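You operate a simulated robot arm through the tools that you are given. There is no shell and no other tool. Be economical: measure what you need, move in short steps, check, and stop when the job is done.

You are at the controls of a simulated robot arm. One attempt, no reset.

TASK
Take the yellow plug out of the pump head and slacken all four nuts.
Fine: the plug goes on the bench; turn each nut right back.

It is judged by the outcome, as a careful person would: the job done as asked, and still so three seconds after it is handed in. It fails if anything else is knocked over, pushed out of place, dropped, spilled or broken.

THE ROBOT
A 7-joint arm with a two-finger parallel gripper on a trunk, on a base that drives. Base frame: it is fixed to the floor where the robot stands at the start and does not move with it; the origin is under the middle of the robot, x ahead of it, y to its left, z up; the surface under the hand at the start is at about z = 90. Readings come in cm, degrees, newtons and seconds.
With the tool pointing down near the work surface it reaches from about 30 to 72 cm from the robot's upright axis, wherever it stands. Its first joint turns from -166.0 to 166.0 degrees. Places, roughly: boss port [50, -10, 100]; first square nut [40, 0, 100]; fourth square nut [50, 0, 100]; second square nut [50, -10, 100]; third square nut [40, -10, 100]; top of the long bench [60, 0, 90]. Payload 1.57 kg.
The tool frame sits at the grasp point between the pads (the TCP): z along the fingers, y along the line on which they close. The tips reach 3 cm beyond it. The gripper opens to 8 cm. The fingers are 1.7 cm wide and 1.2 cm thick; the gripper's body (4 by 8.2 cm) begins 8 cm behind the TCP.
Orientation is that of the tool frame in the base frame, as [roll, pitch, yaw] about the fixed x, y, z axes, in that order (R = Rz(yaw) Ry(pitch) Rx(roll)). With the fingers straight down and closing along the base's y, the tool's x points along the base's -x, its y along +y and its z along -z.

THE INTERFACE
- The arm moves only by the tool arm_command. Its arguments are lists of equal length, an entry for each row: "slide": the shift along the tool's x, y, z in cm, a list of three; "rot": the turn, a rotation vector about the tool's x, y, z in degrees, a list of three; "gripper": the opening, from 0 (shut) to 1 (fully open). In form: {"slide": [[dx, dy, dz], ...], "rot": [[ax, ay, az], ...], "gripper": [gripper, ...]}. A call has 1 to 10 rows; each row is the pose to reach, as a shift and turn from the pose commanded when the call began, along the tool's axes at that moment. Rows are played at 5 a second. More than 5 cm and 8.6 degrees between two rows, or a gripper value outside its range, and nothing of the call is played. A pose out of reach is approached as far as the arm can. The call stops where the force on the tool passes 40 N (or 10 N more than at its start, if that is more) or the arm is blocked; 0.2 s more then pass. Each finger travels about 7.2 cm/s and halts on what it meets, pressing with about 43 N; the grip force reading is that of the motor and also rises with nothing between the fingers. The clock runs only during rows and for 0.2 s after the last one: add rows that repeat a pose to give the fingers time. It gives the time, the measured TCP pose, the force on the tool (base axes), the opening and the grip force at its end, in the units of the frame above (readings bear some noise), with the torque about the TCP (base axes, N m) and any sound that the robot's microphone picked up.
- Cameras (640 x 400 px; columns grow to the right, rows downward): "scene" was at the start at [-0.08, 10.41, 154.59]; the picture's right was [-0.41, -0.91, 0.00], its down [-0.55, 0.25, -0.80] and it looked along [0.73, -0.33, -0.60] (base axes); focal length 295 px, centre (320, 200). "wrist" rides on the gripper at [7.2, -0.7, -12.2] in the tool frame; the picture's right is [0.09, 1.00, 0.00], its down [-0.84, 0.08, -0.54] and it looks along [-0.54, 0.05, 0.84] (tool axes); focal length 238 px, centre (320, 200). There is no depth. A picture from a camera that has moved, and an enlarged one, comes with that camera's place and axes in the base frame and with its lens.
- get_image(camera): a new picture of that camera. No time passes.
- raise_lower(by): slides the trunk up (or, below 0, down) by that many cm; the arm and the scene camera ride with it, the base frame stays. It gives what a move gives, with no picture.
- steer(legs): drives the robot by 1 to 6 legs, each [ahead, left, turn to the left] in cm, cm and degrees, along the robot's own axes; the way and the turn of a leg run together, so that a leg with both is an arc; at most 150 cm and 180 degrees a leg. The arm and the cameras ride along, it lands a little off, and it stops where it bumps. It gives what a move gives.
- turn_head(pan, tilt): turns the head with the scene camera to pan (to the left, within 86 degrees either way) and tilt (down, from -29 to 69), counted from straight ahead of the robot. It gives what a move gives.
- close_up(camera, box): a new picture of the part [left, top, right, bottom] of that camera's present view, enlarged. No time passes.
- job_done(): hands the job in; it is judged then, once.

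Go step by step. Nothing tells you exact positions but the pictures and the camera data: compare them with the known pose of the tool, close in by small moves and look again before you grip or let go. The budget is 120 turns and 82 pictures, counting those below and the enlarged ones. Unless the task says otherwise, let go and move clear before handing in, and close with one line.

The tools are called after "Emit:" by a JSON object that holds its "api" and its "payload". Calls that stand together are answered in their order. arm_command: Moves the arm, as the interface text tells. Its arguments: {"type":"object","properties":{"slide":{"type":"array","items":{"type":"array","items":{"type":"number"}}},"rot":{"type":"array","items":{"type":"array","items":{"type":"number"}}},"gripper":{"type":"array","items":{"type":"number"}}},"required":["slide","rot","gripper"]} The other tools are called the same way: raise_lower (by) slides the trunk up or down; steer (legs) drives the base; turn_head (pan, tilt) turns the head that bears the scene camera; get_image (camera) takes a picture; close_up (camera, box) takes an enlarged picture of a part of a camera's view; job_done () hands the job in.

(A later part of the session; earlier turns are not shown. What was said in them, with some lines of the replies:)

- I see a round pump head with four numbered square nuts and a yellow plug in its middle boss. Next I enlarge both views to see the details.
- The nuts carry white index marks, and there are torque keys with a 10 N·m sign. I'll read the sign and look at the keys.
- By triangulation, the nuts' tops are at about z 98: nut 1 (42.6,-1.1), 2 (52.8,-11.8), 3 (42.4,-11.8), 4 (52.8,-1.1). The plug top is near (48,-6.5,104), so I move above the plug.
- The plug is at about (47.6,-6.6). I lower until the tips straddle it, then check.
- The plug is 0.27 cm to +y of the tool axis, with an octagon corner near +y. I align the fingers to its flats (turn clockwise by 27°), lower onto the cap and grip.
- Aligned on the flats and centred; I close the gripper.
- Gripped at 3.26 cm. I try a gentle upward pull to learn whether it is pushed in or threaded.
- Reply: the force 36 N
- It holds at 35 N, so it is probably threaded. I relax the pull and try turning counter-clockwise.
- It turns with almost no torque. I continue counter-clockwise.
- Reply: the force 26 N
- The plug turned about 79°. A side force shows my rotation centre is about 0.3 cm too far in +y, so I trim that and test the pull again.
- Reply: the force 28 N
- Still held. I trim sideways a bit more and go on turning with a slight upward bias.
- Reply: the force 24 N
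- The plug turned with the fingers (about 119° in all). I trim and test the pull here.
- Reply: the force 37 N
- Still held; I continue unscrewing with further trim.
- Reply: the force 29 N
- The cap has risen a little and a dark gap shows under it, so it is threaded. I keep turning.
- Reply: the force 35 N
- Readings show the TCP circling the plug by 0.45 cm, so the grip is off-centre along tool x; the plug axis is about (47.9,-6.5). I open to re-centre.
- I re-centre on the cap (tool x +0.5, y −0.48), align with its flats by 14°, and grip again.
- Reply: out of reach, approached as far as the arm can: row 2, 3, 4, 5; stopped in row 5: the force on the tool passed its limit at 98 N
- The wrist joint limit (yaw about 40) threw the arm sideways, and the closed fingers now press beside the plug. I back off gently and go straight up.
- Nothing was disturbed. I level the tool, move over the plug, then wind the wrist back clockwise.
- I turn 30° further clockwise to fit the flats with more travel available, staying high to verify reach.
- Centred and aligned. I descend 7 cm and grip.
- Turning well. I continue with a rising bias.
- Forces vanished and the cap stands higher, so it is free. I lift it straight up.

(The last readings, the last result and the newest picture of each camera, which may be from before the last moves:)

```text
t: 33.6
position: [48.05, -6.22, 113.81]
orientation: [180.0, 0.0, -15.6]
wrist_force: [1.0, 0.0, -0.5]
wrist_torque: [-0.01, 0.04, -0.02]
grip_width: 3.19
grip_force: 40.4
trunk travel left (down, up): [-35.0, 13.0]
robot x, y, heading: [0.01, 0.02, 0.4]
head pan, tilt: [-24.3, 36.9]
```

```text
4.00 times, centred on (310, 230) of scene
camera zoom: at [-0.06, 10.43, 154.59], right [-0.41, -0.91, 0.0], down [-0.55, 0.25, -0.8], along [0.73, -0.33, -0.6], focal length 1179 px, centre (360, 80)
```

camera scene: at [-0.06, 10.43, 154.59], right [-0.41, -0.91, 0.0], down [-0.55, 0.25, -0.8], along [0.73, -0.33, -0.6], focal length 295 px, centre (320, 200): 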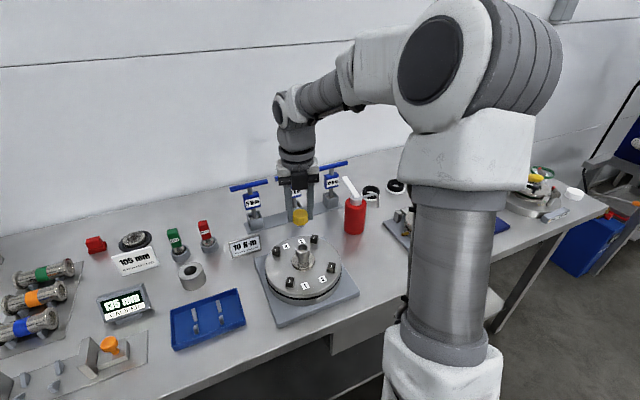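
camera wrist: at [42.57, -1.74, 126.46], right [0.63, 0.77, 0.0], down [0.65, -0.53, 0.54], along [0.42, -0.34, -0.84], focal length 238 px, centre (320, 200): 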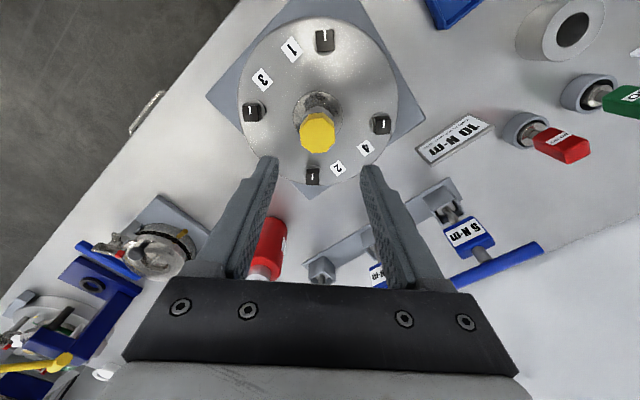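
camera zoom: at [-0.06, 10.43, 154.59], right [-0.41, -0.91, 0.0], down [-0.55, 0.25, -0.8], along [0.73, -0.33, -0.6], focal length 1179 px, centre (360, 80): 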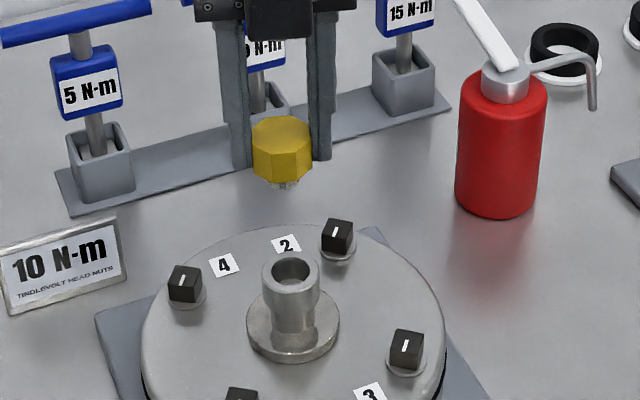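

The plug is out; its stud bottom is about 4.9 cm below the TCP. I carry it to the clear bench spot near (44,-24), then check before lowering.

Emit:
{"api": "arm_command", "payload": {"slide": [[0.2, 4.5, 0], [0.45, 9, 0], [0.7, 13.5, 0], [0.9, 18.1, 0], [0.9, 18.1, 4], [0.9, 18.1, 8], [0.9, 18.1, 12], [0.9, 18.1, 16]], "rot": [[0, 0, 0], [0, 0, 0], [0, 0, 0], [0, 0, 0], [0, 0, 0], [0, 0, 0], [0, 0, 0], [0, 0, 0]], "gripper": [0.2, 0.2, 0.2, 0.2, 0.2, 0.2, 0.2, 0.2]}}

Emit:
{"api": "get_image", "payload": {"camera": "scene"}}

Emit:
{"api": "get_image", "payload": {"camera": "wrist"}}

```text
t: 35.4
position: [44.14, -23.88, 97.73]
orientation: [180.0, -0.1, -15.5]
wrist_force: [0.7, 0.9, -0.1]
wrist_torque: [0.0, 0.01, -0.01]
grip_width: 3.18
grip_force: 40.7
trunk travel left (down, up): [-35.0, 13.0]
robot x, y, heading: [-0.21, -0.21, 0.4]
head pan, tilt: [-24.3, 36.9]
```

```text
46 pictures are left
camera scene: at [-0.06, 10.43, 154.6], right [-0.41, -0.91, 0.0], down [-0.55, 0.25, -0.8], along [0.73, -0.33, -0.6], focal length 295 px, centre (320, 200)
```

scene: 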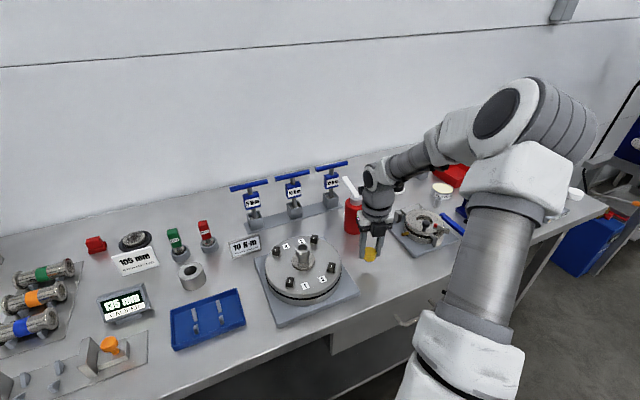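

```text
45 pictures are left
camera wrist: at [51.21, -25.21, 110.01], right [-0.18, -0.98, 0.0], down [-0.83, 0.15, 0.54], along [-0.53, 0.1, -0.84], focal length 238 px, centre (320, 200)
```

wrist: 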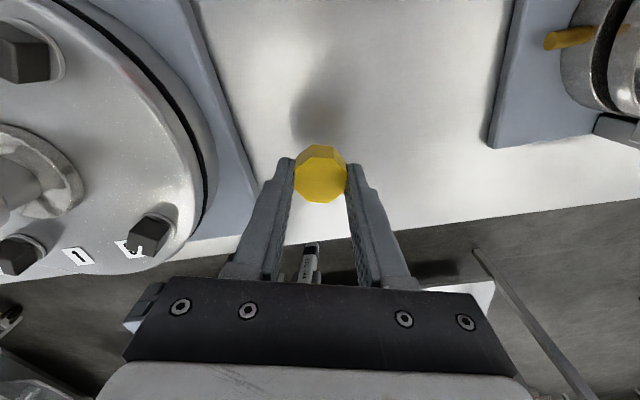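

Clear spot. I lower gently towards contact.

Emit:
{"api": "arm_command", "payload": {"slide": [[0, 0, 1.2], [0, 0, 2.2], [0, 0, 2.5]], "rot": [[0, 0, 0], [0, 0, 0], [0, 0, 0]], "gripper": [0.2, 0.2, 0.2]}}

Emit:
{"api": "arm_command", "payload": {"slide": [[0, 0, 0.15], [0, 0, 0.3]], "rot": [[0, 0, 0], [0, 0, 0]], "gripper": [0.2, 0.2]}}

Emit:
{"api": "close_up", "payload": {"camera": "scene", "box": [330, 220, 410, 280]}}

```text
t: 36.2
position: [44.01, -24.07, 95.22]
orientation: [179.9, 0.0, -15.5]
wrist_force: [0.6, 0.3, -0.1]
wrist_torque: [0.02, 0.01, 0.0]
grip_width: 3.2
grip_force: 40.3
trunk travel left (down, up): [-35.0, 13.0]
robot x, y, heading: [0.12, 0.22, 0.0]
head pan, tilt: [-24.3, 36.9]
```

```text
t: 36.8
position: [44.13, -24.13, 94.96]
orientation: [-180.0, -0.1, -15.5]
wrist_force: [0.1, -0.4, -1.1]
wrist_torque: [-0.01, 0.05, -0.02]
grip_width: 3.2
grip_force: 40.8
trunk travel left (down, up): [-35.0, 13.0]
robot x, y, heading: [-0.09, 0.37, 0.2]
head pan, tilt: [-24.3, 36.9]
```

```text
6.67 times, centred on (370, 250) of scene
camera zoom: at [-0.06, 10.42, 154.59], right [-0.41, -0.91, 0.0], down [-0.55, 0.25, -0.8], along [0.73, -0.33, -0.6], focal length 1965 px, centre (-13, -133)
```

zoom: 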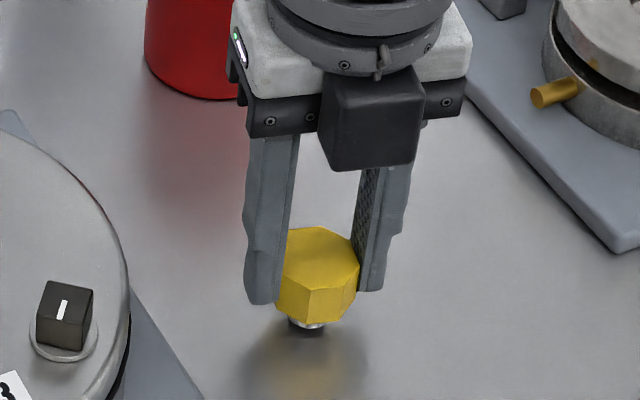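

Not yet touching; continue in small steps.

Emit:
{"api": "arm_command", "payload": {"slide": [[0, 0, 0.15], [0, 0, 0.3]], "rot": [[0, 0, 0], [0, 0, 0]], "gripper": [0.2, 0.2]}}

Emit:
{"api": "arm_command", "payload": {"slide": [[0, 0, 0.12], [0, 0, 0.24]], "rot": [[0, 0, 0], [0, 0, 0]], "gripper": [0.2, 0.2]}}

Emit:
{"api": "close_up", "payload": {"camera": "scene", "box": [330, 220, 410, 280]}}

```text
t: 37.4
position: [44.12, -24.04, 94.61]
orientation: [-179.9, 0.0, -15.4]
wrist_force: [0.2, 0.5, 0.2]
wrist_torque: [-0.03, 0.0, 0.02]
grip_width: 3.2
grip_force: 40.6
trunk travel left (down, up): [-35.0, 13.0]
robot x, y, heading: [0.01, 0.19, -0.1]
head pan, tilt: [-24.3, 36.9]
```

```text
t: 38.0
position: [44.05, -24.09, 94.52]
orientation: [179.9, -0.1, -15.7]
wrist_force: [-1.8, -0.5, 16.1]
wrist_torque: [-0.02, 0.08, 0.03]
grip_width: 3.16
grip_force: 40.2
trunk travel left (down, up): [-35.0, 13.0]
robot x, y, heading: [0.02, -0.04, 0.0]
head pan, tilt: [-24.3, 36.9]
```

```text
6.67 times, centred on (370, 250) of scene
camera zoom: at [-0.18, 10.47, 154.62], right [-0.41, -0.91, 0.0], down [-0.55, 0.25, -0.8], along [0.73, -0.33, -0.6], focal length 1965 px, centre (-13, -133)
```

zoom: 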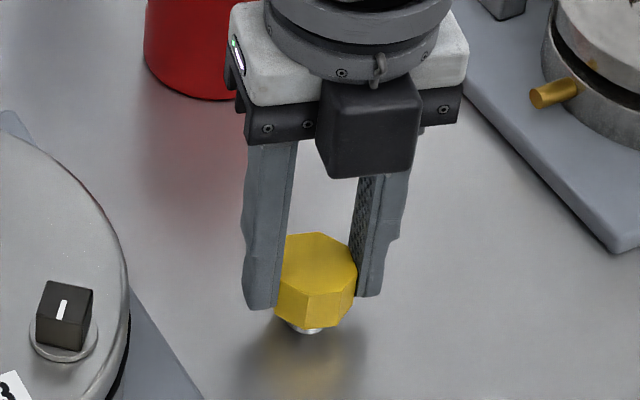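

Contact at 16 N. I ease up a touch, open slowly and rise.

Emit:
{"api": "arm_command", "payload": {"slide": [[0, 0, -0.1], [0, 0, -0.1], [0, 0, -0.1], [0, 0, -0.1], [0, 0, -0.1], [0, 0, -3], [0, 0, -7], [0, 0, -11]], "rot": [[0, 0, 0], [0, 0, 0], [0, 0, 0], [0, 0, 0], [0, 0, 0], [0, 0, 0], [0, 0, 0], [0, 0, 0]], "gripper": [0.2, 0.4, 0.5, 0.7, 0.8, 0.8, 0.8, 0.8]}}

Emit:
{"api": "close_up", "payload": {"camera": "scene", "box": [330, 220, 410, 280]}}

```text
t: 39.8
position: [43.9, -23.94, 105.42]
orientation: [-180.0, 0.0, -15.5]
wrist_force: [-0.6, 0.4, 0.1]
wrist_torque: [0.02, 0.0, 0.01]
grip_width: 6.4
grip_force: 0.1
trunk travel left (down, up): [-35.0, 13.0]
robot x, y, heading: [-0.04, 0.33, 0.2]
head pan, tilt: [-24.3, 36.9]
```

```text
6.67 times, centred on (370, 250) of scene
camera zoom: at [-0.07, 10.43, 154.59], right [-0.41, -0.91, 0.0], down [-0.55, 0.25, -0.8], along [0.73, -0.33, -0.6], focal length 1965 px, centre (-13, -133)
```

zoom: 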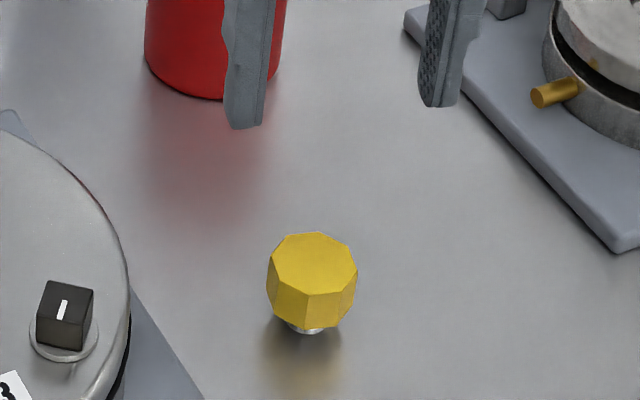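

The plug stands freely on the bench. Now I go above nut 1 (about 42.7,-1.1) while winding the wrist clockwise to yaw 141, which fits the nut flats.

Emit:
{"api": "arm_command", "payload": {"slide": [[0, 0, -3], [0, 0, -6], [-1, -3, -6], [-2, -6, -6], [-3, -9, -6], [-4, -12, -6], [-5, -15, -6], [-6, -18, -6], [-7, -20, -6], [-7.4, -21.7, -6]], "rot": [[0, 0, 8.5], [0, 0, 17], [0, 0, 25.5], [0, 0, 34], [0, 0, 42.5], [0, 0, 51], [0, 0, 59.5], [0, 0, 68], [0, 0, 76.5], [0, 0, 85]], "gripper": [0.8, 0.8, 0.8, 0.8, 0.8, 0.8, 0.8, 0.7, 0.7, 0.7]}}

Emit:
{"api": "arm_command", "payload": {"slide": [[0, 0, 0], [0, 0, 0], [0, 0, 0], [0, 0, 0], [0, 0, 0], [0, 0, 0], [0, 0, 0], [0, 0, 0], [0, 0, 0], [0, 0, 0]], "rot": [[0, 0, 8.5], [0, 0, 17], [0, 0, 25.5], [0, 0, 34], [0, 0, 42.5], [0, 0, 51], [0, 0, 59.5], [0, 0, 68], [0, 0, 76.5], [0, 0, 85]], "gripper": [0.6, 0.6, 0.6, 0.6, 0.6, 0.6, 0.6, 0.6, 0.6, 0.6]}}

Emit:
{"api": "arm_command", "payload": {"slide": [[0, 0, 1], [0, 0, 2], [0, 0, 3], [0, 0, 4]], "rot": [[0, 0, 8.5], [0, 0, 17], [0, 0, 25.5], [0, 0, 33.5]], "gripper": [0.6, 0.6, 0.6, 0.6]}}

Emit:
{"api": "close_up", "payload": {"camera": "wrist", "box": [240, 60, 400, 200]}}

```text
t: 42.0
position: [42.69, -1.2, 111.31]
orientation: [-179.9, 0.0, -100.8]
wrist_force: [0.1, 0.6, -0.9]
wrist_torque: [0.01, 0.02, 0.02]
grip_width: 5.59
grip_force: 0.1
trunk travel left (down, up): [-35.0, 13.0]
robot x, y, heading: [-0.07, -0.1, -0.0]
head pan, tilt: [-24.3, 36.9]
```

```text
t: 44.2
position: [42.82, -1.25, 111.32]
orientation: [-179.9, 0.1, 174.3]
wrist_force: [-0.6, -0.3, 0.5]
wrist_torque: [0.0, 0.02, 0.03]
grip_width: 4.79
grip_force: 0.0
trunk travel left (down, up): [-35.0, 13.0]
robot x, y, heading: [0.05, -0.18, 0.1]
head pan, tilt: [-24.3, 36.9]
```

```text
t: 45.2
position: [42.75, -1.35, 107.44]
orientation: [180.0, 0.0, 140.8]
wrist_force: [0.1, 0.0, -0.2]
wrist_torque: [0.04, 0.0, 0.01]
grip_width: 4.81
grip_force: 0.0
trunk travel left (down, up): [-35.0, 13.0]
robot x, y, heading: [-0.16, 0.37, 0.4]
head pan, tilt: [-24.3, 36.9]
```

```text
2.86 times, centred on (320, 130) of wrist
camera zoom: at [36.71, 2.74, 119.63], right [0.56, 0.83, 0.0], down [0.7, -0.47, 0.54], along [0.45, -0.3, -0.84], focal length 681 px, centre (320, 400)
```

zoom: 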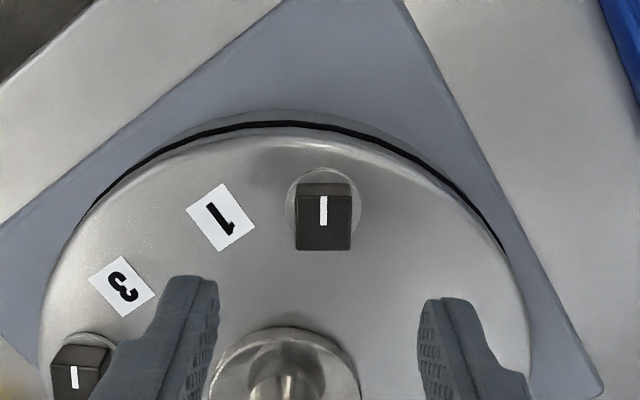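

Centred over nut 1. I align 5° more, descend so the tips reach z≈97 around the nut, with a force check.

Emit:
{"api": "arm_command", "payload": {"slide": [[0, 0, 3], [0, 0, 5.5], [0, 0, 6.8]], "rot": [[0, 0, -5], [0, 0, -5], [0, 0, -5]], "gripper": [0.6, 0.6, 0.6]}}

Emit:
{"api": "close_up", "payload": {"camera": "wrist", "box": [240, 90, 400, 230]}}

Emit:
{"api": "close_up", "payload": {"camera": "scene", "box": [260, 250, 340, 310]}}

```text
t: 46.0
position: [42.88, -1.43, 100.59]
orientation: [179.9, 0.1, 145.9]
wrist_force: [-0.4, -0.7, -0.8]
wrist_torque: [0.01, 0.0, -0.01]
grip_width: 4.8
grip_force: 0.1
trunk travel left (down, up): [-35.0, 13.0]
robot x, y, heading: [0.18, -0.01, 0.1]
head pan, tilt: [-24.3, 36.9]
```

```text
2.86 times, centred on (320, 160) of wrist
camera zoom: at [36.43, 2.19, 112.84], right [0.48, 0.88, 0.0], down [0.74, -0.4, 0.54], along [0.48, -0.26, -0.84], focal length 681 px, centre (320, 314)
```

zoom: 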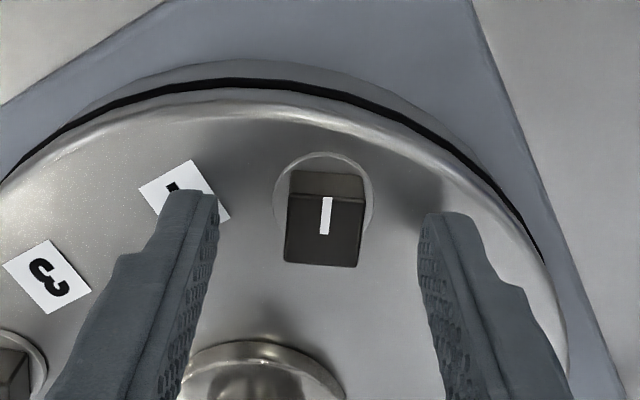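

```text
6.67 times, centred on (300, 280) of scene
camera zoom: at [-0.06, 10.43, 154.59], right [-0.41, -0.91, 0.0], down [-0.55, 0.25, -0.8], along [0.73, -0.33, -0.6], focal length 1965 px, centre (453, -333)
```

zoom: 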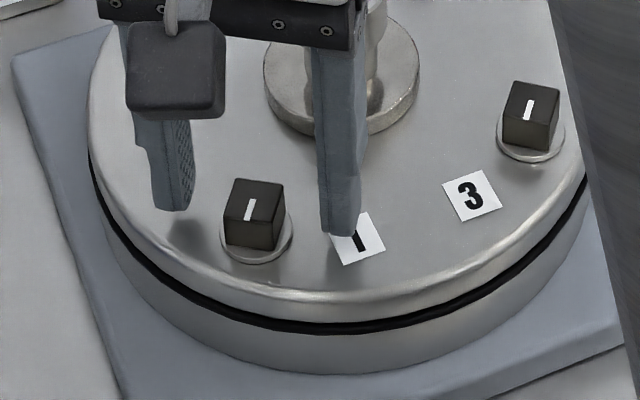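

Well aligned. Down another 0.6 cm and grip.

Emit:
{"api": "arm_command", "payload": {"slide": [[0, 0, 0.3], [0, 0, 0.6], [0, 0, 0.6], [0, 0, 0.6], [0, 0, 0.6], [0, 0, 0.6]], "rot": [[0, 0, 0], [0, 0, 0], [0, 0, 0], [0, 0, 0], [0, 0, 0], [0, 0, 0]], "gripper": [0.6, 0.6, 0.4, 0.25, 0.1, 0.1]}}

Emit:
{"api": "arm_command", "payload": {"slide": [[0, 0, 0], [0, 0, 0], [0, 0, 0]], "rot": [[0, 0, -5], [0, 0, -10], [0, 0, -15]], "gripper": [0.1, 0.1, 0.1]}}

Emit:
{"api": "close_up", "payload": {"camera": "wrist", "box": [240, 90, 400, 230]}}

```text
t: 47.4
position: [42.82, -1.29, 99.85]
orientation: [179.9, -0.1, 146.0]
wrist_force: [2.4, 4.1, -2.6]
wrist_torque: [0.03, -0.17, 0.0]
grip_width: 1.8
grip_force: 32.7
trunk travel left (down, up): [-35.0, 13.0]
robot x, y, heading: [0.12, 0.28, 0.1]
head pan, tilt: [-24.3, 36.9]
```

```text
t: 48.2
position: [42.88, -1.24, 100.12]
orientation: [180.0, 0.0, 161.0]
wrist_force: [5.1, 9.6, -2.7]
wrist_torque: [0.4, 0.27, -0.03]
grip_width: 1.79
grip_force: 33.2
trunk travel left (down, up): [-35.0, 13.0]
robot x, y, heading: [-0.08, 0.22, 0.1]
head pan, tilt: [-24.3, 36.9]
```

```text
2.86 times, centred on (320, 160) of wrist
camera zoom: at [35.76, 0.56, 112.23], right [0.24, 0.97, 0.0], down [0.82, -0.2, 0.54], along [0.53, -0.13, -0.84], focal length 681 px, centre (320, 314)
```

zoom: 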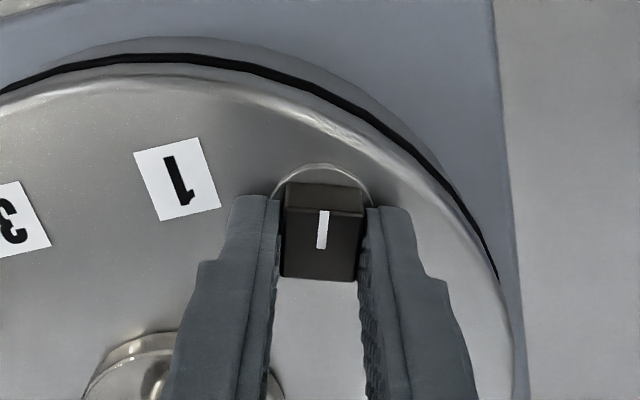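

Nut 1 turns with the fingers. I continue counter-clockwise.

Emit:
{"api": "arm_command", "payload": {"slide": [[0, 0, 0], [0, 0, 0], [0, 0, 0], [0, 0, 0], [0, 0, 0], [0, 0, 0], [0, 0, 0], [0, 0, 0], [0, 0, 0], [0, 0, 0]], "rot": [[0, 0, -8], [0, 0, -16], [0, 0, -24], [0, 0, -32], [0, 0, -40], [0, 0, -48], [0, 0, -56], [0, 0, -64], [0, 0, -72], [0, 0, -80]], "gripper": [0.1, 0.1, 0.1, 0.1, 0.1, 0.1, 0.1, 0.1, 0.1, 0.1]}}

Emit:
{"api": "close_up", "payload": {"camera": "wrist", "box": [240, 90, 400, 230]}}

Emit:
{"api": "close_up", "payload": {"camera": "scene", "box": [260, 230, 340, 310]}}

```text
t: 49.8
position: [43.28, -0.69, 99.94]
orientation: [-179.8, 0.6, -144.0]
wrist_force: [5.4, 6.3, -9.2]
wrist_torque: [0.24, -0.87, -0.4]
grip_width: 2.39
grip_force: 35.9
trunk travel left (down, up): [-35.0, 13.0]
robot x, y, heading: [0.2, 0.28, 0.3]
head pan, tilt: [-24.3, 36.9]
stopped in row 8: the force on the tool passed its limit at 43 N (the readings are from after the stop); the commanded pose is now the measured one
```

```text
2.86 times, centred on (320, 160) of wrist
camera zoom: at [37.61, -5.51, 112.18], right [-0.66, 0.75, 0.0], down [0.63, 0.55, 0.55], along [0.42, 0.36, -0.83], focal length 681 px, centre (320, 314)
```

zoom: 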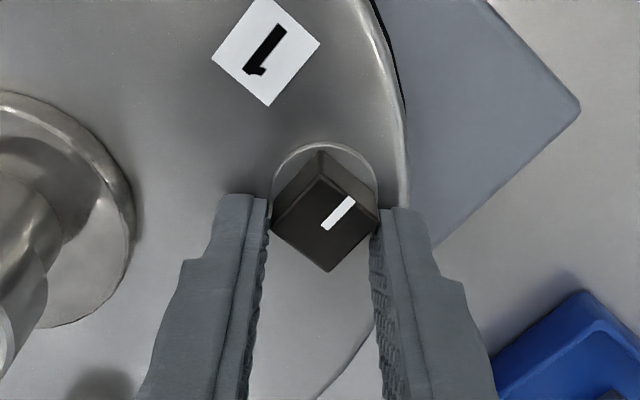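

```text
5.00 times, centred on (300, 270) of scene
camera zoom: at [0.06, 10.52, 154.57], right [-0.41, -0.91, 0.0], down [-0.55, 0.24, -0.8], along [0.73, -0.33, -0.6], focal length 1474 px, centre (420, -150)
```

zoom: 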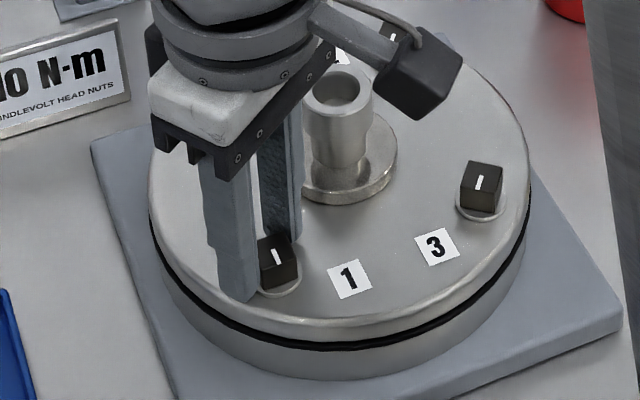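

Nut 1 turned about 35° and then came to a stop; the fingers slipped over its corners. I open, re-centre, match its present flats (yaw 180) and test for further turning.

Emit:
{"api": "arm_command", "payload": {"slide": [[0, 0, 0], [0, 0, 0], [0.3, 0, 0], [0.6, 0, 0], [0.6, 0, 0], [0.6, 0, 0], [0.6, 0, 0]], "rot": [[0, 0, 0], [0, 0, 0], [0, 0, 8], [0, 0, 16], [0, 0, 24], [0, 0, 32], [0, 0, 36]], "gripper": [0.5, 0.6, 0.6, 0.6, 0.6, 0.6, 0.6]}}

Emit:
{"api": "close_up", "payload": {"camera": "wrist", "box": [240, 90, 400, 230]}}

```text
t: 51.4
position: [42.62, -1.14, 100.04]
orientation: [179.7, 0.5, 179.8]
wrist_force: [0.8, -0.1, -0.8]
wrist_torque: [0.01, -0.02, 0.01]
grip_width: 4.81
grip_force: 0.1
trunk travel left (down, up): [-35.0, 13.0]
robot x, y, heading: [0.0, -0.05, -0.1]
head pan, tilt: [-24.3, 36.9]
```

```text
2.86 times, centred on (320, 160) of wrist
camera zoom: at [35.23, -1.86, 112.31], right [-0.09, 1.0, 0.0], down [0.83, 0.07, 0.55], along [0.55, 0.05, -0.83], focal length 681 px, centre (320, 314)
```

zoom: 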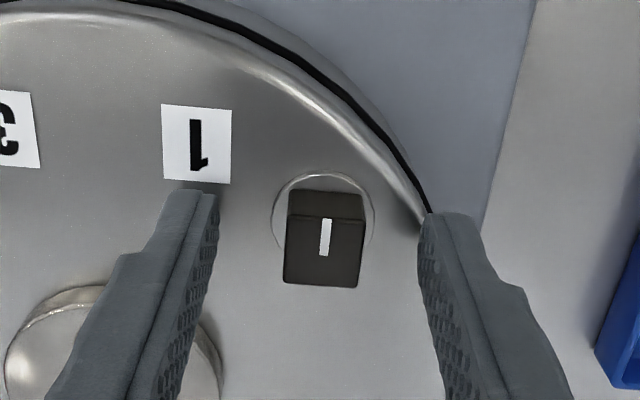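

Aligned. I grip and turn in a short test.

Emit:
{"api": "arm_command", "payload": {"slide": [[0, 0, 0], [0, 0, 0], [0, 0, 0], [0, 0, 0], [0, 0, 0], [0, 0, 0], [0, 0, 0]], "rot": [[0, 0, 0], [0, 0, 0], [0, 0, 0], [0, 0, 0], [0, 0, -4], [0, 0, -8], [0, 0, -12]], "gripper": [0.4, 0.2, 0.1, 0.1, 0.1, 0.1, 0.1]}}

Emit:
{"api": "close_up", "payload": {"camera": "wrist", "box": [240, 90, 400, 230]}}

```text
t: 53.0
position: [42.53, -1.0, 100.08]
orientation: [179.9, 0.5, -168.0]
wrist_force: [1.7, 13.2, 1.4]
wrist_torque: [0.37, -0.17, -0.76]
grip_width: 2.08
grip_force: 34.2
trunk travel left (down, up): [-35.0, 13.0]
robot x, y, heading: [0.01, 0.1, 0.1]
head pan, tilt: [-24.3, 36.9]
```

```text
2.86 times, centred on (320, 160) of wrist
camera zoom: at [35.55, -3.28, 112.29], right [-0.3, 0.95, 0.0], down [0.8, 0.25, 0.55], along [0.53, 0.17, -0.83], focal length 681 px, centre (320, 314)
```

zoom: 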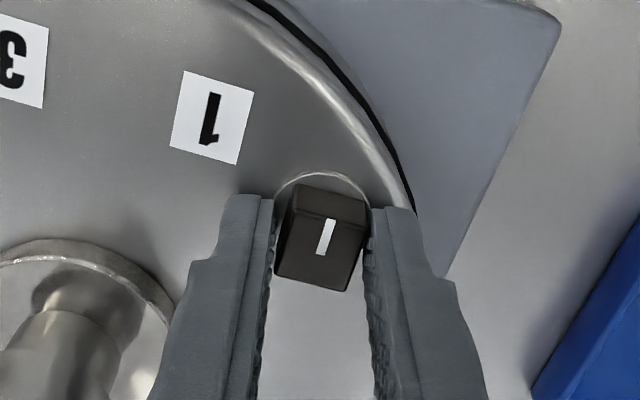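

The torque rises to 0.76 N·m and the nut does not move, so it is at its back stop. I release nut 1, rise, and go to nut 2 at (52.9,-11.7) with yaw about 145.

Emit:
{"api": "arm_command", "payload": {"slide": [[0, 0, 0], [0, 0, 0], [0, 0, -4], [0, 0, -8], [-2.6, -4.2, -8], [-5.3, -8.4, -8], [-7.95, -12.58, -8], [-7.95, -12.58, -8]], "rot": [[0, 0, 0], [0, 0, 0], [0, 0, 8], [0, 0, 16], [0, 0, 24], [0, 0, 32], [0, 0, 40], [0, 0, 47]], "gripper": [0.5, 0.6, 0.6, 0.6, 0.6, 0.6, 0.6, 0.6]}}

Emit:
{"api": "close_up", "payload": {"camera": "wrist", "box": [240, 60, 400, 200]}}

Emit:
{"api": "close_up", "payload": {"camera": "scene", "box": [250, 220, 360, 310]}}

```text
t: 54.8
position: [52.85, -12.05, 108.2]
orientation: [179.5, 0.3, 144.9]
wrist_force: [-0.2, 0.1, -0.1]
wrist_torque: [-0.01, 0.02, -0.02]
grip_width: 4.79
grip_force: 0.1
trunk travel left (down, up): [-35.0, 13.0]
robot x, y, heading: [-0.02, 0.27, 0.1]
head pan, tilt: [-24.3, 36.9]
```

```text
2.86 times, centred on (320, 130) of wrist
camera zoom: at [46.51, -8.6, 120.39], right [0.5, 0.87, 0.01], down [0.72, -0.42, 0.55], along [0.48, -0.27, -0.84], focal length 681 px, centre (320, 400)
```

zoom: 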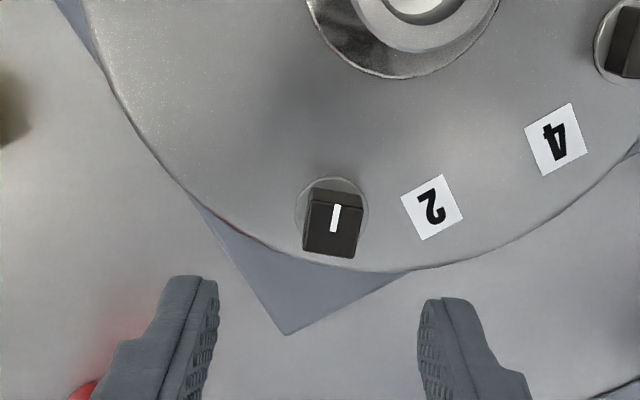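

```text
4.44 times, centred on (305, 265) of scene
camera zoom: at [-0.03, 10.43, 154.59], right [-0.41, -0.91, 0.0], down [-0.55, 0.25, -0.8], along [0.73, -0.33, -0.6], focal length 1310 px, centre (387, -89)
```

zoom: 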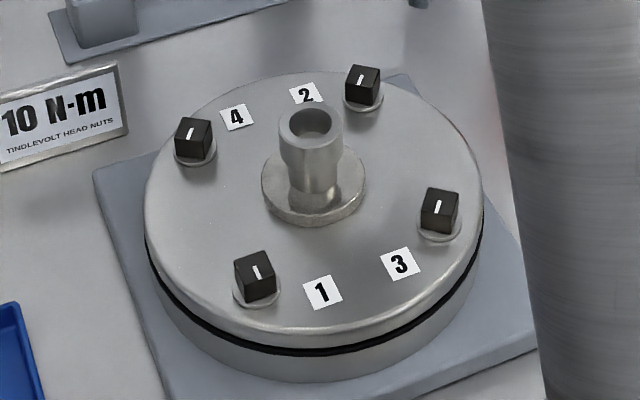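

Nut 1 shows its new angle. Over nut 2 I correct by (−0.24, +0.33) and 4°, then descend.

Emit:
{"api": "arm_command", "payload": {"slide": [[-0.24, 0.33, 2], [-0.24, 0.33, 5], [-0.24, 0.33, 7.5]], "rot": [[0.5, 0.3, 4], [0.5, 0.3, 4], [0.5, 0.3, 4]], "gripper": [0.6, 0.6, 0.6]}}

Emit:
{"api": "close_up", "payload": {"camera": "wrist", "box": [240, 90, 400, 230]}}

```text
t: 55.6
position: [53.3, -11.82, 100.67]
orientation: [180.0, 0.0, 140.9]
wrist_force: [-0.4, 0.3, -0.2]
wrist_torque: [-0.01, -0.02, -0.05]
grip_width: 4.81
grip_force: 0.0
trunk travel left (down, up): [-35.0, 13.0]
robot x, y, heading: [0.05, 0.1, 0.3]
head pan, tilt: [-24.3, 36.9]
```

```text
2.86 times, centred on (320, 160) of wrist
camera zoom: at [47.31, -7.81, 112.94], right [0.56, 0.83, 0.0], down [0.7, -0.47, 0.54], along [0.45, -0.3, -0.84], focal length 681 px, centre (320, 314)
```

zoom: 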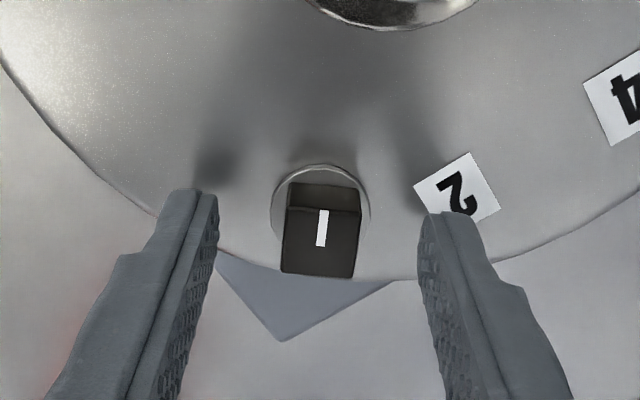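

Good alignment. Grip and turn counter-clockwise.

Emit:
{"api": "arm_command", "payload": {"slide": [[-0.1, 0, 0.3], [-0.1, 0, 0.6], [-0.1, 0, 0.6], [-0.1, 0, 0.6], [-0.1, 0, 0.6]], "rot": [[0, 0, 0], [0, 0, 0], [0, 0, 0], [0, 0, 0], [0, 0, 0]], "gripper": [0.6, 0.4, 0.2, 0.1, 0.1]}}

Emit:
{"api": "arm_command", "payload": {"slide": [[0, 0, 0], [0, 0, 0], [0, 0, 0], [0, 0, 0], [0, 0, 0]], "rot": [[0, 0, -7], [0, 0, -14], [0, 0, -21], [0, 0, -28], [0, 0, -34]], "gripper": [0.1, 0.1, 0.1, 0.1, 0.1]}}

Emit:
{"api": "arm_command", "payload": {"slide": [[0, 0, 0], [0, 0, 0], [0, 0, 0]], "rot": [[0, 0, -4], [0, 0, -8], [0, 0, -12]], "gripper": [0.1, 0.1, 0.1]}}

Emit:
{"api": "close_up", "payload": {"camera": "wrist", "box": [240, 90, 400, 230]}}

```text
t: 56.8
position: [53.47, -11.88, 100.02]
orientation: [-179.9, 0.0, 140.9]
wrist_force: [-0.7, -0.9, -1.5]
wrist_torque: [-0.16, -0.15, -0.01]
grip_width: 1.79
grip_force: 32.8
trunk travel left (down, up): [-35.0, 13.0]
robot x, y, heading: [-0.23, 0.47, 0.4]
head pan, tilt: [-24.3, 36.9]
```

```text
t: 58.0
position: [53.32, -11.83, 100.0]
orientation: [179.9, 0.0, 175.1]
wrist_force: [2.8, -3.0, 1.1]
wrist_torque: [-0.06, 0.38, 0.02]
grip_width: 1.79
grip_force: 32.5
trunk travel left (down, up): [-35.0, 13.0]
robot x, y, heading: [0.04, -0.19, -0.1]
head pan, tilt: [-24.3, 36.9]
```

```text
t: 58.8
position: [53.4, -11.85, 100.05]
orientation: [180.0, 0.0, -173.1]
wrist_force: [-1.7, -4.3, 3.4]
wrist_torque: [-0.15, -0.25, -0.8]
grip_width: 1.95
grip_force: 33.4
trunk travel left (down, up): [-35.0, 13.0]
robot x, y, heading: [0.09, -0.19, -0.0]
head pan, tilt: [-24.3, 36.9]
```

```text
2.86 times, centred on (320, 160) of wrist
camera zoom: at [46.23, -13.41, 112.31], right [-0.21, 0.98, 0.0], down [0.82, 0.18, 0.54], along [0.53, 0.12, -0.84], focal length 681 px, centre (320, 314)
```

zoom: 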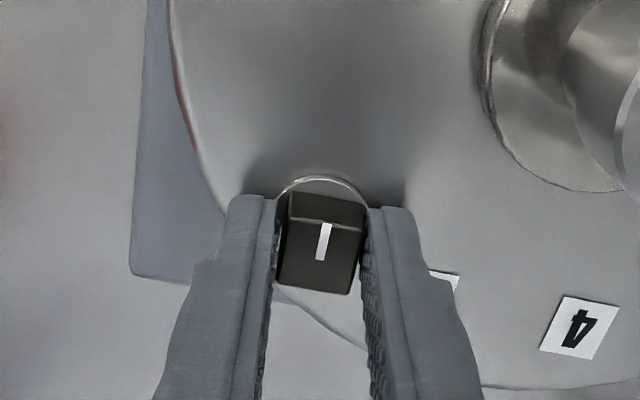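

Nut 2 hit its stop too (0.8 N·m). Release and go to nut 3 near (42.8,-11.9).

Emit:
{"api": "arm_command", "payload": {"slide": [[0, 0, 0], [0, 0, 0], [0, 0, -4], [0, 0, -8], [3.5, 0.4, -8], [7, 0.9, -8], [10.5, 1.29, -8], [10.5, 1.29, -8]], "rot": [[0, 0, 0], [0, 0, 0], [0, 0, 8], [0, 0, 16], [0, 0, 24], [0, 0, 32], [0, 0, 40], [0, 0, 45]], "gripper": [0.5, 0.6, 0.6, 0.6, 0.6, 0.6, 0.6, 0.6]}}

Emit:
{"api": "close_up", "payload": {"camera": "wrist", "box": [240, 60, 400, 200]}}

```text
t: 60.6
position: [42.66, -11.73, 108.06]
orientation: [-180.0, 0.0, 141.8]
wrist_force: [-0.5, -0.7, -0.3]
wrist_torque: [-0.01, 0.0, 0.0]
grip_width: 4.82
grip_force: 0.0
trunk travel left (down, up): [-35.0, 13.0]
robot x, y, heading: [0.28, 0.27, 0.1]
head pan, tilt: [-24.3, 36.9]
```

```text
2.86 times, centred on (320, 130) of wrist
camera zoom: at [36.65, -7.86, 120.23], right [0.54, 0.84, 0.0], down [0.71, -0.46, 0.54], along [0.45, -0.29, -0.84], focal length 681 px, centre (320, 400)
```

zoom: 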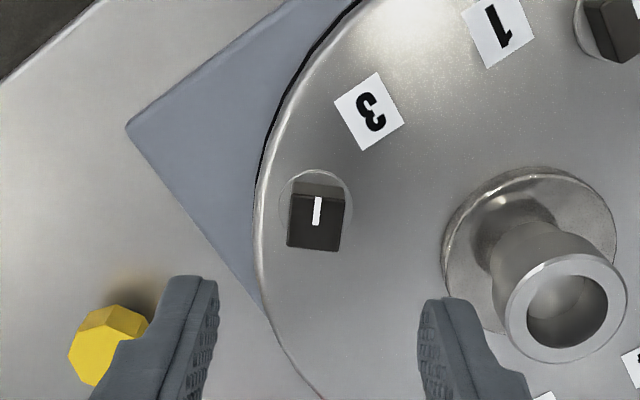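

Nut 3 is aligned; shift −0.2 in tool y. Descend to 100.1, grip, and turn.

Emit:
{"api": "arm_command", "payload": {"slide": [[0, -0.2, 3], [0, -0.2, 6], [0, -0.2, 7.4]], "rot": [[0, 0, 0], [0, 0, 0], [0, 0, 0]], "gripper": [0.6, 0.6, 0.6]}}

Emit:
{"api": "close_up", "payload": {"camera": "wrist", "box": [240, 90, 400, 230]}}

```text
t: 61.4
position: [42.73, -11.94, 100.58]
orientation: [180.0, 0.0, 142.0]
wrist_force: [0.4, 0.9, 0.1]
wrist_torque: [-0.03, 0.02, -0.03]
grip_width: 4.81
grip_force: 0.1
trunk travel left (down, up): [-35.0, 13.0]
robot x, y, heading: [-0.01, 0.08, 0.2]
head pan, tilt: [-24.3, 36.9]
```

```text
2.86 times, centred on (320, 160) of wrist
camera zoom: at [36.69, -8.1, 112.94], right [0.54, 0.84, 0.0], down [0.71, -0.46, 0.54], along [0.46, -0.29, -0.84], focal length 681 px, centre (320, 314)
```

zoom: 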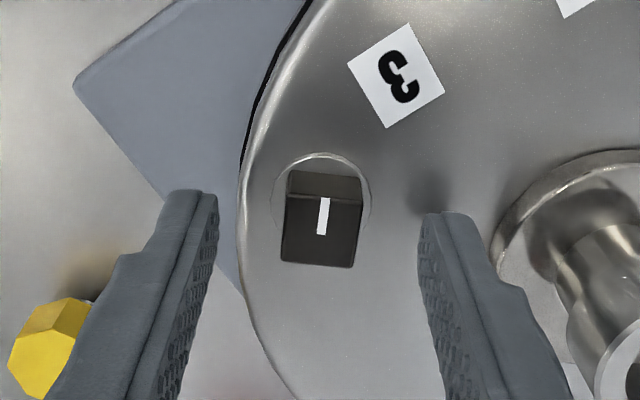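

Emit:
{"api": "arm_command", "payload": {"slide": [[0, 0, 0.3], [0, 0, 0.6], [0, 0, 0.6], [0, 0, 0.6], [0, 0, 0.6]], "rot": [[0, 0, 0], [0, 0, 0], [0, 0, 0], [0, 0, 0], [0, 0, 0]], "gripper": [0.6, 0.4, 0.2, 0.1, 0.1]}}

Emit:
{"api": "arm_command", "payload": {"slide": [[0, 0, 0], [0, 0, 0], [0, 0, 0], [0, 0, 0], [0, 0, 0]], "rot": [[0, 0, -7], [0, 0, -14], [0, 0, -21], [0, 0, -28], [0, 0, -34]], "gripper": [0.1, 0.1, 0.1, 0.1, 0.1]}}

Emit:
{"api": "arm_command", "payload": {"slide": [[0, 0, 0], [0, 0, 0], [0, 0, 0]], "rot": [[0, 0, -4], [0, 0, -8], [0, 0, -12]], "gripper": [0.1, 0.1, 0.1]}}

Emit:
{"api": "close_up", "payload": {"camera": "wrist", "box": [240, 90, 400, 230]}}

```text
t: 62.6
position: [42.63, -11.9, 100.04]
orientation: [-179.9, -0.1, 142.0]
wrist_force: [1.8, 2.1, -2.8]
wrist_torque: [-0.03, -0.22, -0.01]
grip_width: 1.8
grip_force: 33.0
trunk travel left (down, up): [-35.0, 13.0]
robot x, y, heading: [-0.01, 0.09, 0.0]
head pan, tilt: [-24.3, 36.9]
```

```text
t: 63.8
position: [42.76, -11.87, 100.0]
orientation: [180.0, 0.0, 176.1]
wrist_force: [4.6, 6.0, -11.5]
wrist_torque: [0.05, -0.97, 0.0]
grip_width: 1.8
grip_force: 32.8
trunk travel left (down, up): [-35.0, 13.0]
robot x, y, heading: [0.36, 0.17, 0.2]
head pan, tilt: [-24.3, 36.9]
```

```text
t: 64.6
position: [42.84, -11.79, 100.07]
orientation: [179.9, 0.0, -172.0]
wrist_force: [5.2, 10.2, -4.5]
wrist_torque: [0.15, 0.26, -0.82]
grip_width: 1.98
grip_force: 33.9
trunk travel left (down, up): [-35.0, 13.0]
robot x, y, heading: [0.17, -0.11, -0.1]
head pan, tilt: [-24.3, 36.9]
```

```text
2.86 times, centred on (320, 160) of wrist
camera zoom: at [35.72, -13.52, 112.33], right [-0.23, 0.97, 0.0], down [0.82, 0.19, 0.54], along [0.53, 0.12, -0.84], focal length 681 px, centre (320, 314)
```

zoom: 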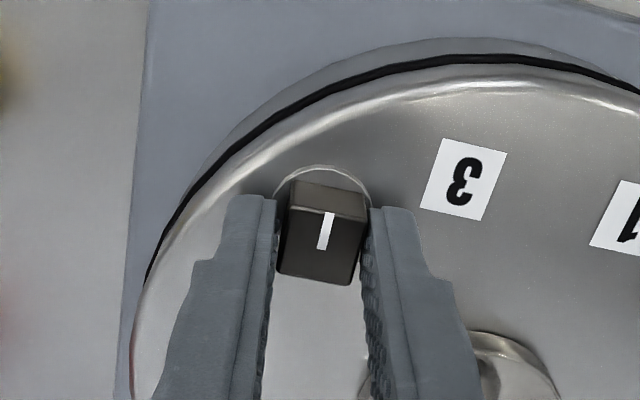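

Nut 3 at its stop. Release and go to nut 4 near (53.3,-1.2).

Emit:
{"api": "arm_command", "payload": {"slide": [[0, 0, 0], [0, 0, 0], [0, 0, -4], [0, 0, -8.3], [-3, 2.3, -8.3], [-6, 4.6, -8.3], [-9, 6.8, -8.3], [-11.9, 9.1, -8]], "rot": [[0, 0, 0], [0, 0, 0], [0, 0, 8], [0, 0, 16], [0, 0, 24], [0, 0, 32], [0, 0, 40], [0, 0, 46]], "gripper": [0.5, 0.6, 0.6, 0.6, 0.6, 0.6, 0.6, 0.6]}}

Emit:
{"api": "close_up", "payload": {"camera": "wrist", "box": [240, 60, 400, 200]}}

```text
t: 66.4
position: [53.32, -1.27, 108.05]
orientation: [179.9, -0.2, 141.8]
wrist_force: [0.1, 0.3, -0.5]
wrist_torque: [-0.04, 0.03, -0.01]
grip_width: 4.8
grip_force: 0.1
trunk travel left (down, up): [-35.0, 13.0]
robot x, y, heading: [0.18, 0.05, 0.1]
head pan, tilt: [-24.3, 36.9]
```

```text
2.86 times, centred on (320, 130) of wrist
camera zoom: at [47.2, 2.63, 120.42], right [0.54, 0.84, 0.0], down [0.71, -0.46, 0.54], along [0.45, -0.29, -0.84], focal length 681 px, centre (320, 400)
```

zoom: 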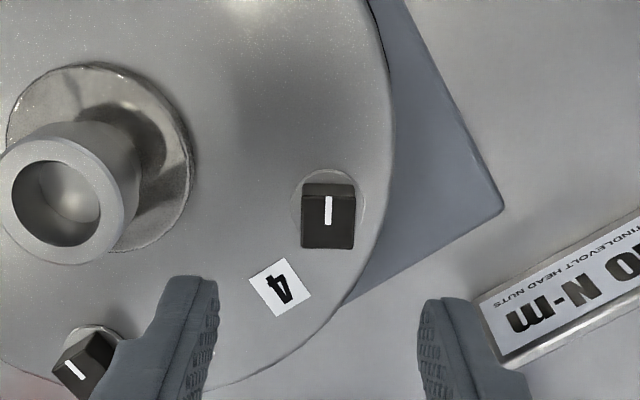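

Nut 4 aligned within 0.2 cm. Descend, check.

Emit:
{"api": "arm_command", "payload": {"slide": [[0, 0.2, 3], [0, 0.2, 6], [0, 0.2, 7.4]], "rot": [[0, 0, -1], [0, 0, -1], [0, 0, -1]], "gripper": [0.6, 0.6, 0.6]}}

Emit:
{"api": "close_up", "payload": {"camera": "wrist", "box": [240, 90, 400, 230]}}

```text
t: 67.2
position: [53.31, -1.29, 100.51]
orientation: [179.9, 0.0, 142.9]
wrist_force: [0.1, -0.3, 0.8]
wrist_torque: [-0.02, 0.0, -0.02]
grip_width: 4.81
grip_force: 0.1
trunk travel left (down, up): [-35.0, 13.0]
robot x, y, heading: [0.1, 0.28, -0.1]
head pan, tilt: [-24.3, 36.9]
```

```text
2.86 times, centred on (320, 160) of wrist
camera zoom: at [47.17, 2.6, 112.9], right [0.53, 0.85, 0.0], down [0.71, -0.44, 0.54], along [0.46, -0.28, -0.84], focal length 681 px, centre (320, 314)
```

zoom: 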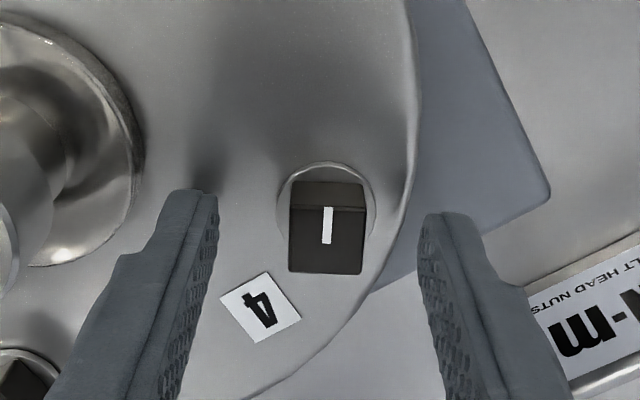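

Emit:
{"api": "arm_command", "payload": {"slide": [[-0.05, 0.1, 0.3], [-0.05, 0.1, 0.6], [-0.05, 0.1, 0.6], [-0.05, 0.1, 0.6], [-0.05, 0.1, 0.6]], "rot": [[0, 0, -1], [0, 0, -1], [0, 0, -1], [0, 0, -1], [0, 0, -1]], "gripper": [0.6, 0.4, 0.2, 0.1, 0.1]}}

Emit:
{"api": "arm_command", "payload": {"slide": [[0, 0, 0], [0, 0, 0], [0, 0, 0], [0, 0, 0], [0, 0, 0]], "rot": [[0, 0, -7], [0, 0, -14], [0, 0, -21], [0, 0, -28], [0, 0, -34]], "gripper": [0.1, 0.1, 0.1, 0.1, 0.1]}}

Emit:
{"api": "arm_command", "payload": {"slide": [[0, 0, 0], [0, 0, 0], [0, 0, 0]], "rot": [[0, 0, -4], [0, 0, -8], [0, 0, -12]], "gripper": [0.1, 0.1, 0.1]}}

Emit:
{"api": "close_up", "payload": {"camera": "wrist", "box": [240, 90, 400, 230]}}

```text
t: 68.4
position: [53.45, -1.13, 100.01]
orientation: [-180.0, -0.1, 143.9]
wrist_force: [1.5, 0.8, -1.2]
wrist_torque: [-0.15, -0.35, -0.02]
grip_width: 1.81
grip_force: 32.6
trunk travel left (down, up): [-35.0, 13.0]
robot x, y, heading: [-0.1, 0.14, 0.2]
head pan, tilt: [-24.3, 36.9]
```

```text
t: 69.6
position: [53.56, -1.0, 99.95]
orientation: [179.8, -0.1, 178.2]
wrist_force: [2.6, 1.0, -12.0]
wrist_torque: [0.03, -0.06, 0.0]
grip_width: 1.79
grip_force: 32.7
trunk travel left (down, up): [-35.0, 13.0]
robot x, y, heading: [0.27, 0.1, 0.0]
head pan, tilt: [-24.3, 36.9]
```

```text
t: 70.4
position: [53.55, -0.96, 99.99]
orientation: [179.9, 0.0, -169.9]
wrist_force: [4.6, 4.7, -9.9]
wrist_torque: [-0.21, 0.0, -0.77]
grip_width: 2.05
grip_force: 33.9
trunk travel left (down, up): [-35.0, 13.0]
robot x, y, heading: [-0.15, 0.08, 0.0]
head pan, tilt: [-24.3, 36.9]
```

```text
2.86 times, centred on (320, 160) of wrist
camera zoom: at [46.57, -2.96, 112.29], right [-0.26, 0.96, 0.0], down [0.81, 0.22, 0.54], along [0.52, 0.14, -0.84], focal length 681 px, centre (320, 314)
```

zoom: 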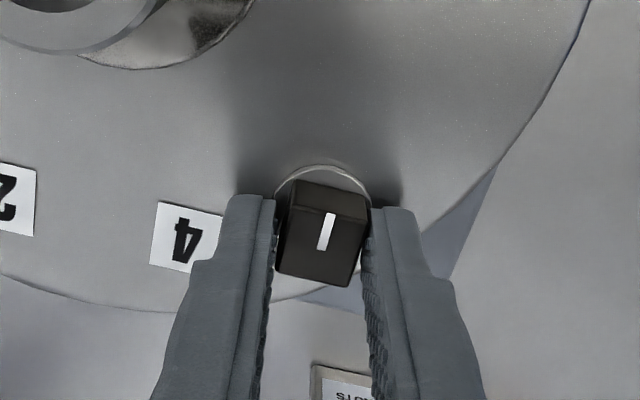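

Nut 4 has reached its stop too. I release, rise well clear and check the whole scene.

Emit:
{"api": "arm_command", "payload": {"slide": [[0, 0, 0], [0, 0, 0], [0, 0, -4], [0, 0, -8], [0, 0, -12], [3, 0, -16], [6, 0, -20]], "rot": [[0, 0, 0], [0, 0, 0], [0, 0, 0], [0, 0, 0], [0, 0, 0], [0, 0, 0], [0, 0, 0]], "gripper": [0.5, 0.6, 0.6, 0.6, 0.6, 0.6, 0.6]}}

Emit:
{"api": "get_image", "payload": {"camera": "scene"}}

Emit:
{"api": "close_up", "payload": {"camera": "scene", "box": [250, 220, 390, 310]}}

Emit:
{"api": "close_up", "payload": {"camera": "wrist", "box": [230, 40, 430, 180]}}

```text
t: 72.0
position: [47.23, -2.09, 120.02]
orientation: [-180.0, 0.1, -170.1]
wrist_force: [-0.6, 0.2, 0.0]
wrist_torque: [0.0, -0.02, -0.01]
grip_width: 4.81
grip_force: 0.1
trunk travel left (down, up): [-35.0, 13.0]
robot x, y, heading: [-0.06, 0.08, 0.2]
head pan, tilt: [-24.3, 36.9]
```

```text
23 pictures are left
camera scene: at [-0.08, 10.45, 154.59], right [-0.41, -0.91, 0.0], down [-0.55, 0.25, -0.8], along [0.73, -0.33, -0.6], focal length 295 px, centre (320, 200)
```

scene: 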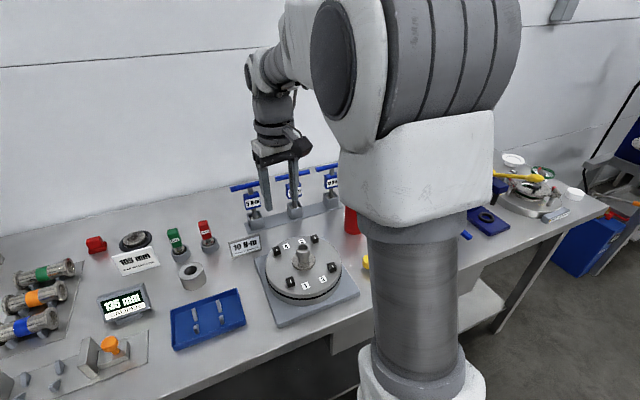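

```text
4.44 times, centred on (320, 265) of scene
camera zoom: at [-0.08, 10.45, 154.59], right [-0.41, -0.91, 0.0], down [-0.55, 0.25, -0.8], along [0.73, -0.33, -0.6], focal length 1310 px, centre (320, -89)
```

zoom: 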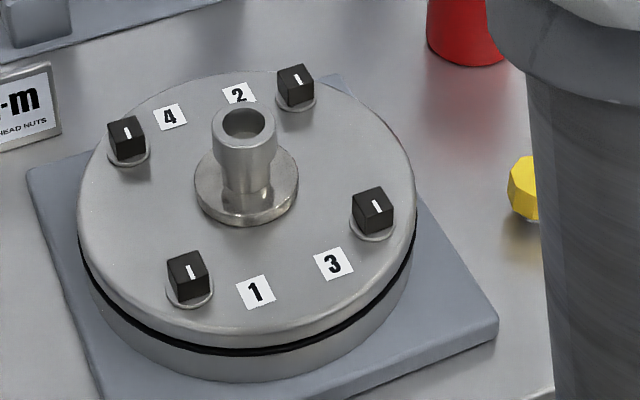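

```text
2.86 times, centred on (330, 110) of wrist
camera zoom: at [40.29, -4.01, 132.29], right [-0.26, 0.96, 0.0], down [0.81, 0.22, 0.54], along [0.52, 0.14, -0.84], focal length 681 px, centre (291, 457)
```

zoom: 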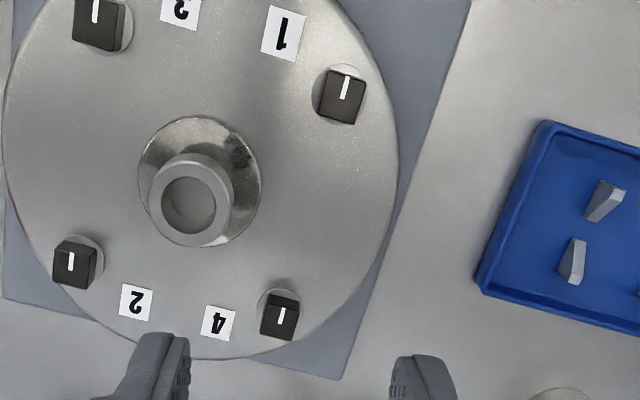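

All four nuts are turned back by the same angle, about 40°, to where they stop. The plug stands on the bench, nothing else has moved and the hand is clear, so I hand in.

Emit:
{"api": "job_done", "payload": {}}

```text
The job is handed in.
```

The yellow plug is out and standing on the bench, and all four nuts are turned back counter-clockwise as far as they would go, about 40° each.
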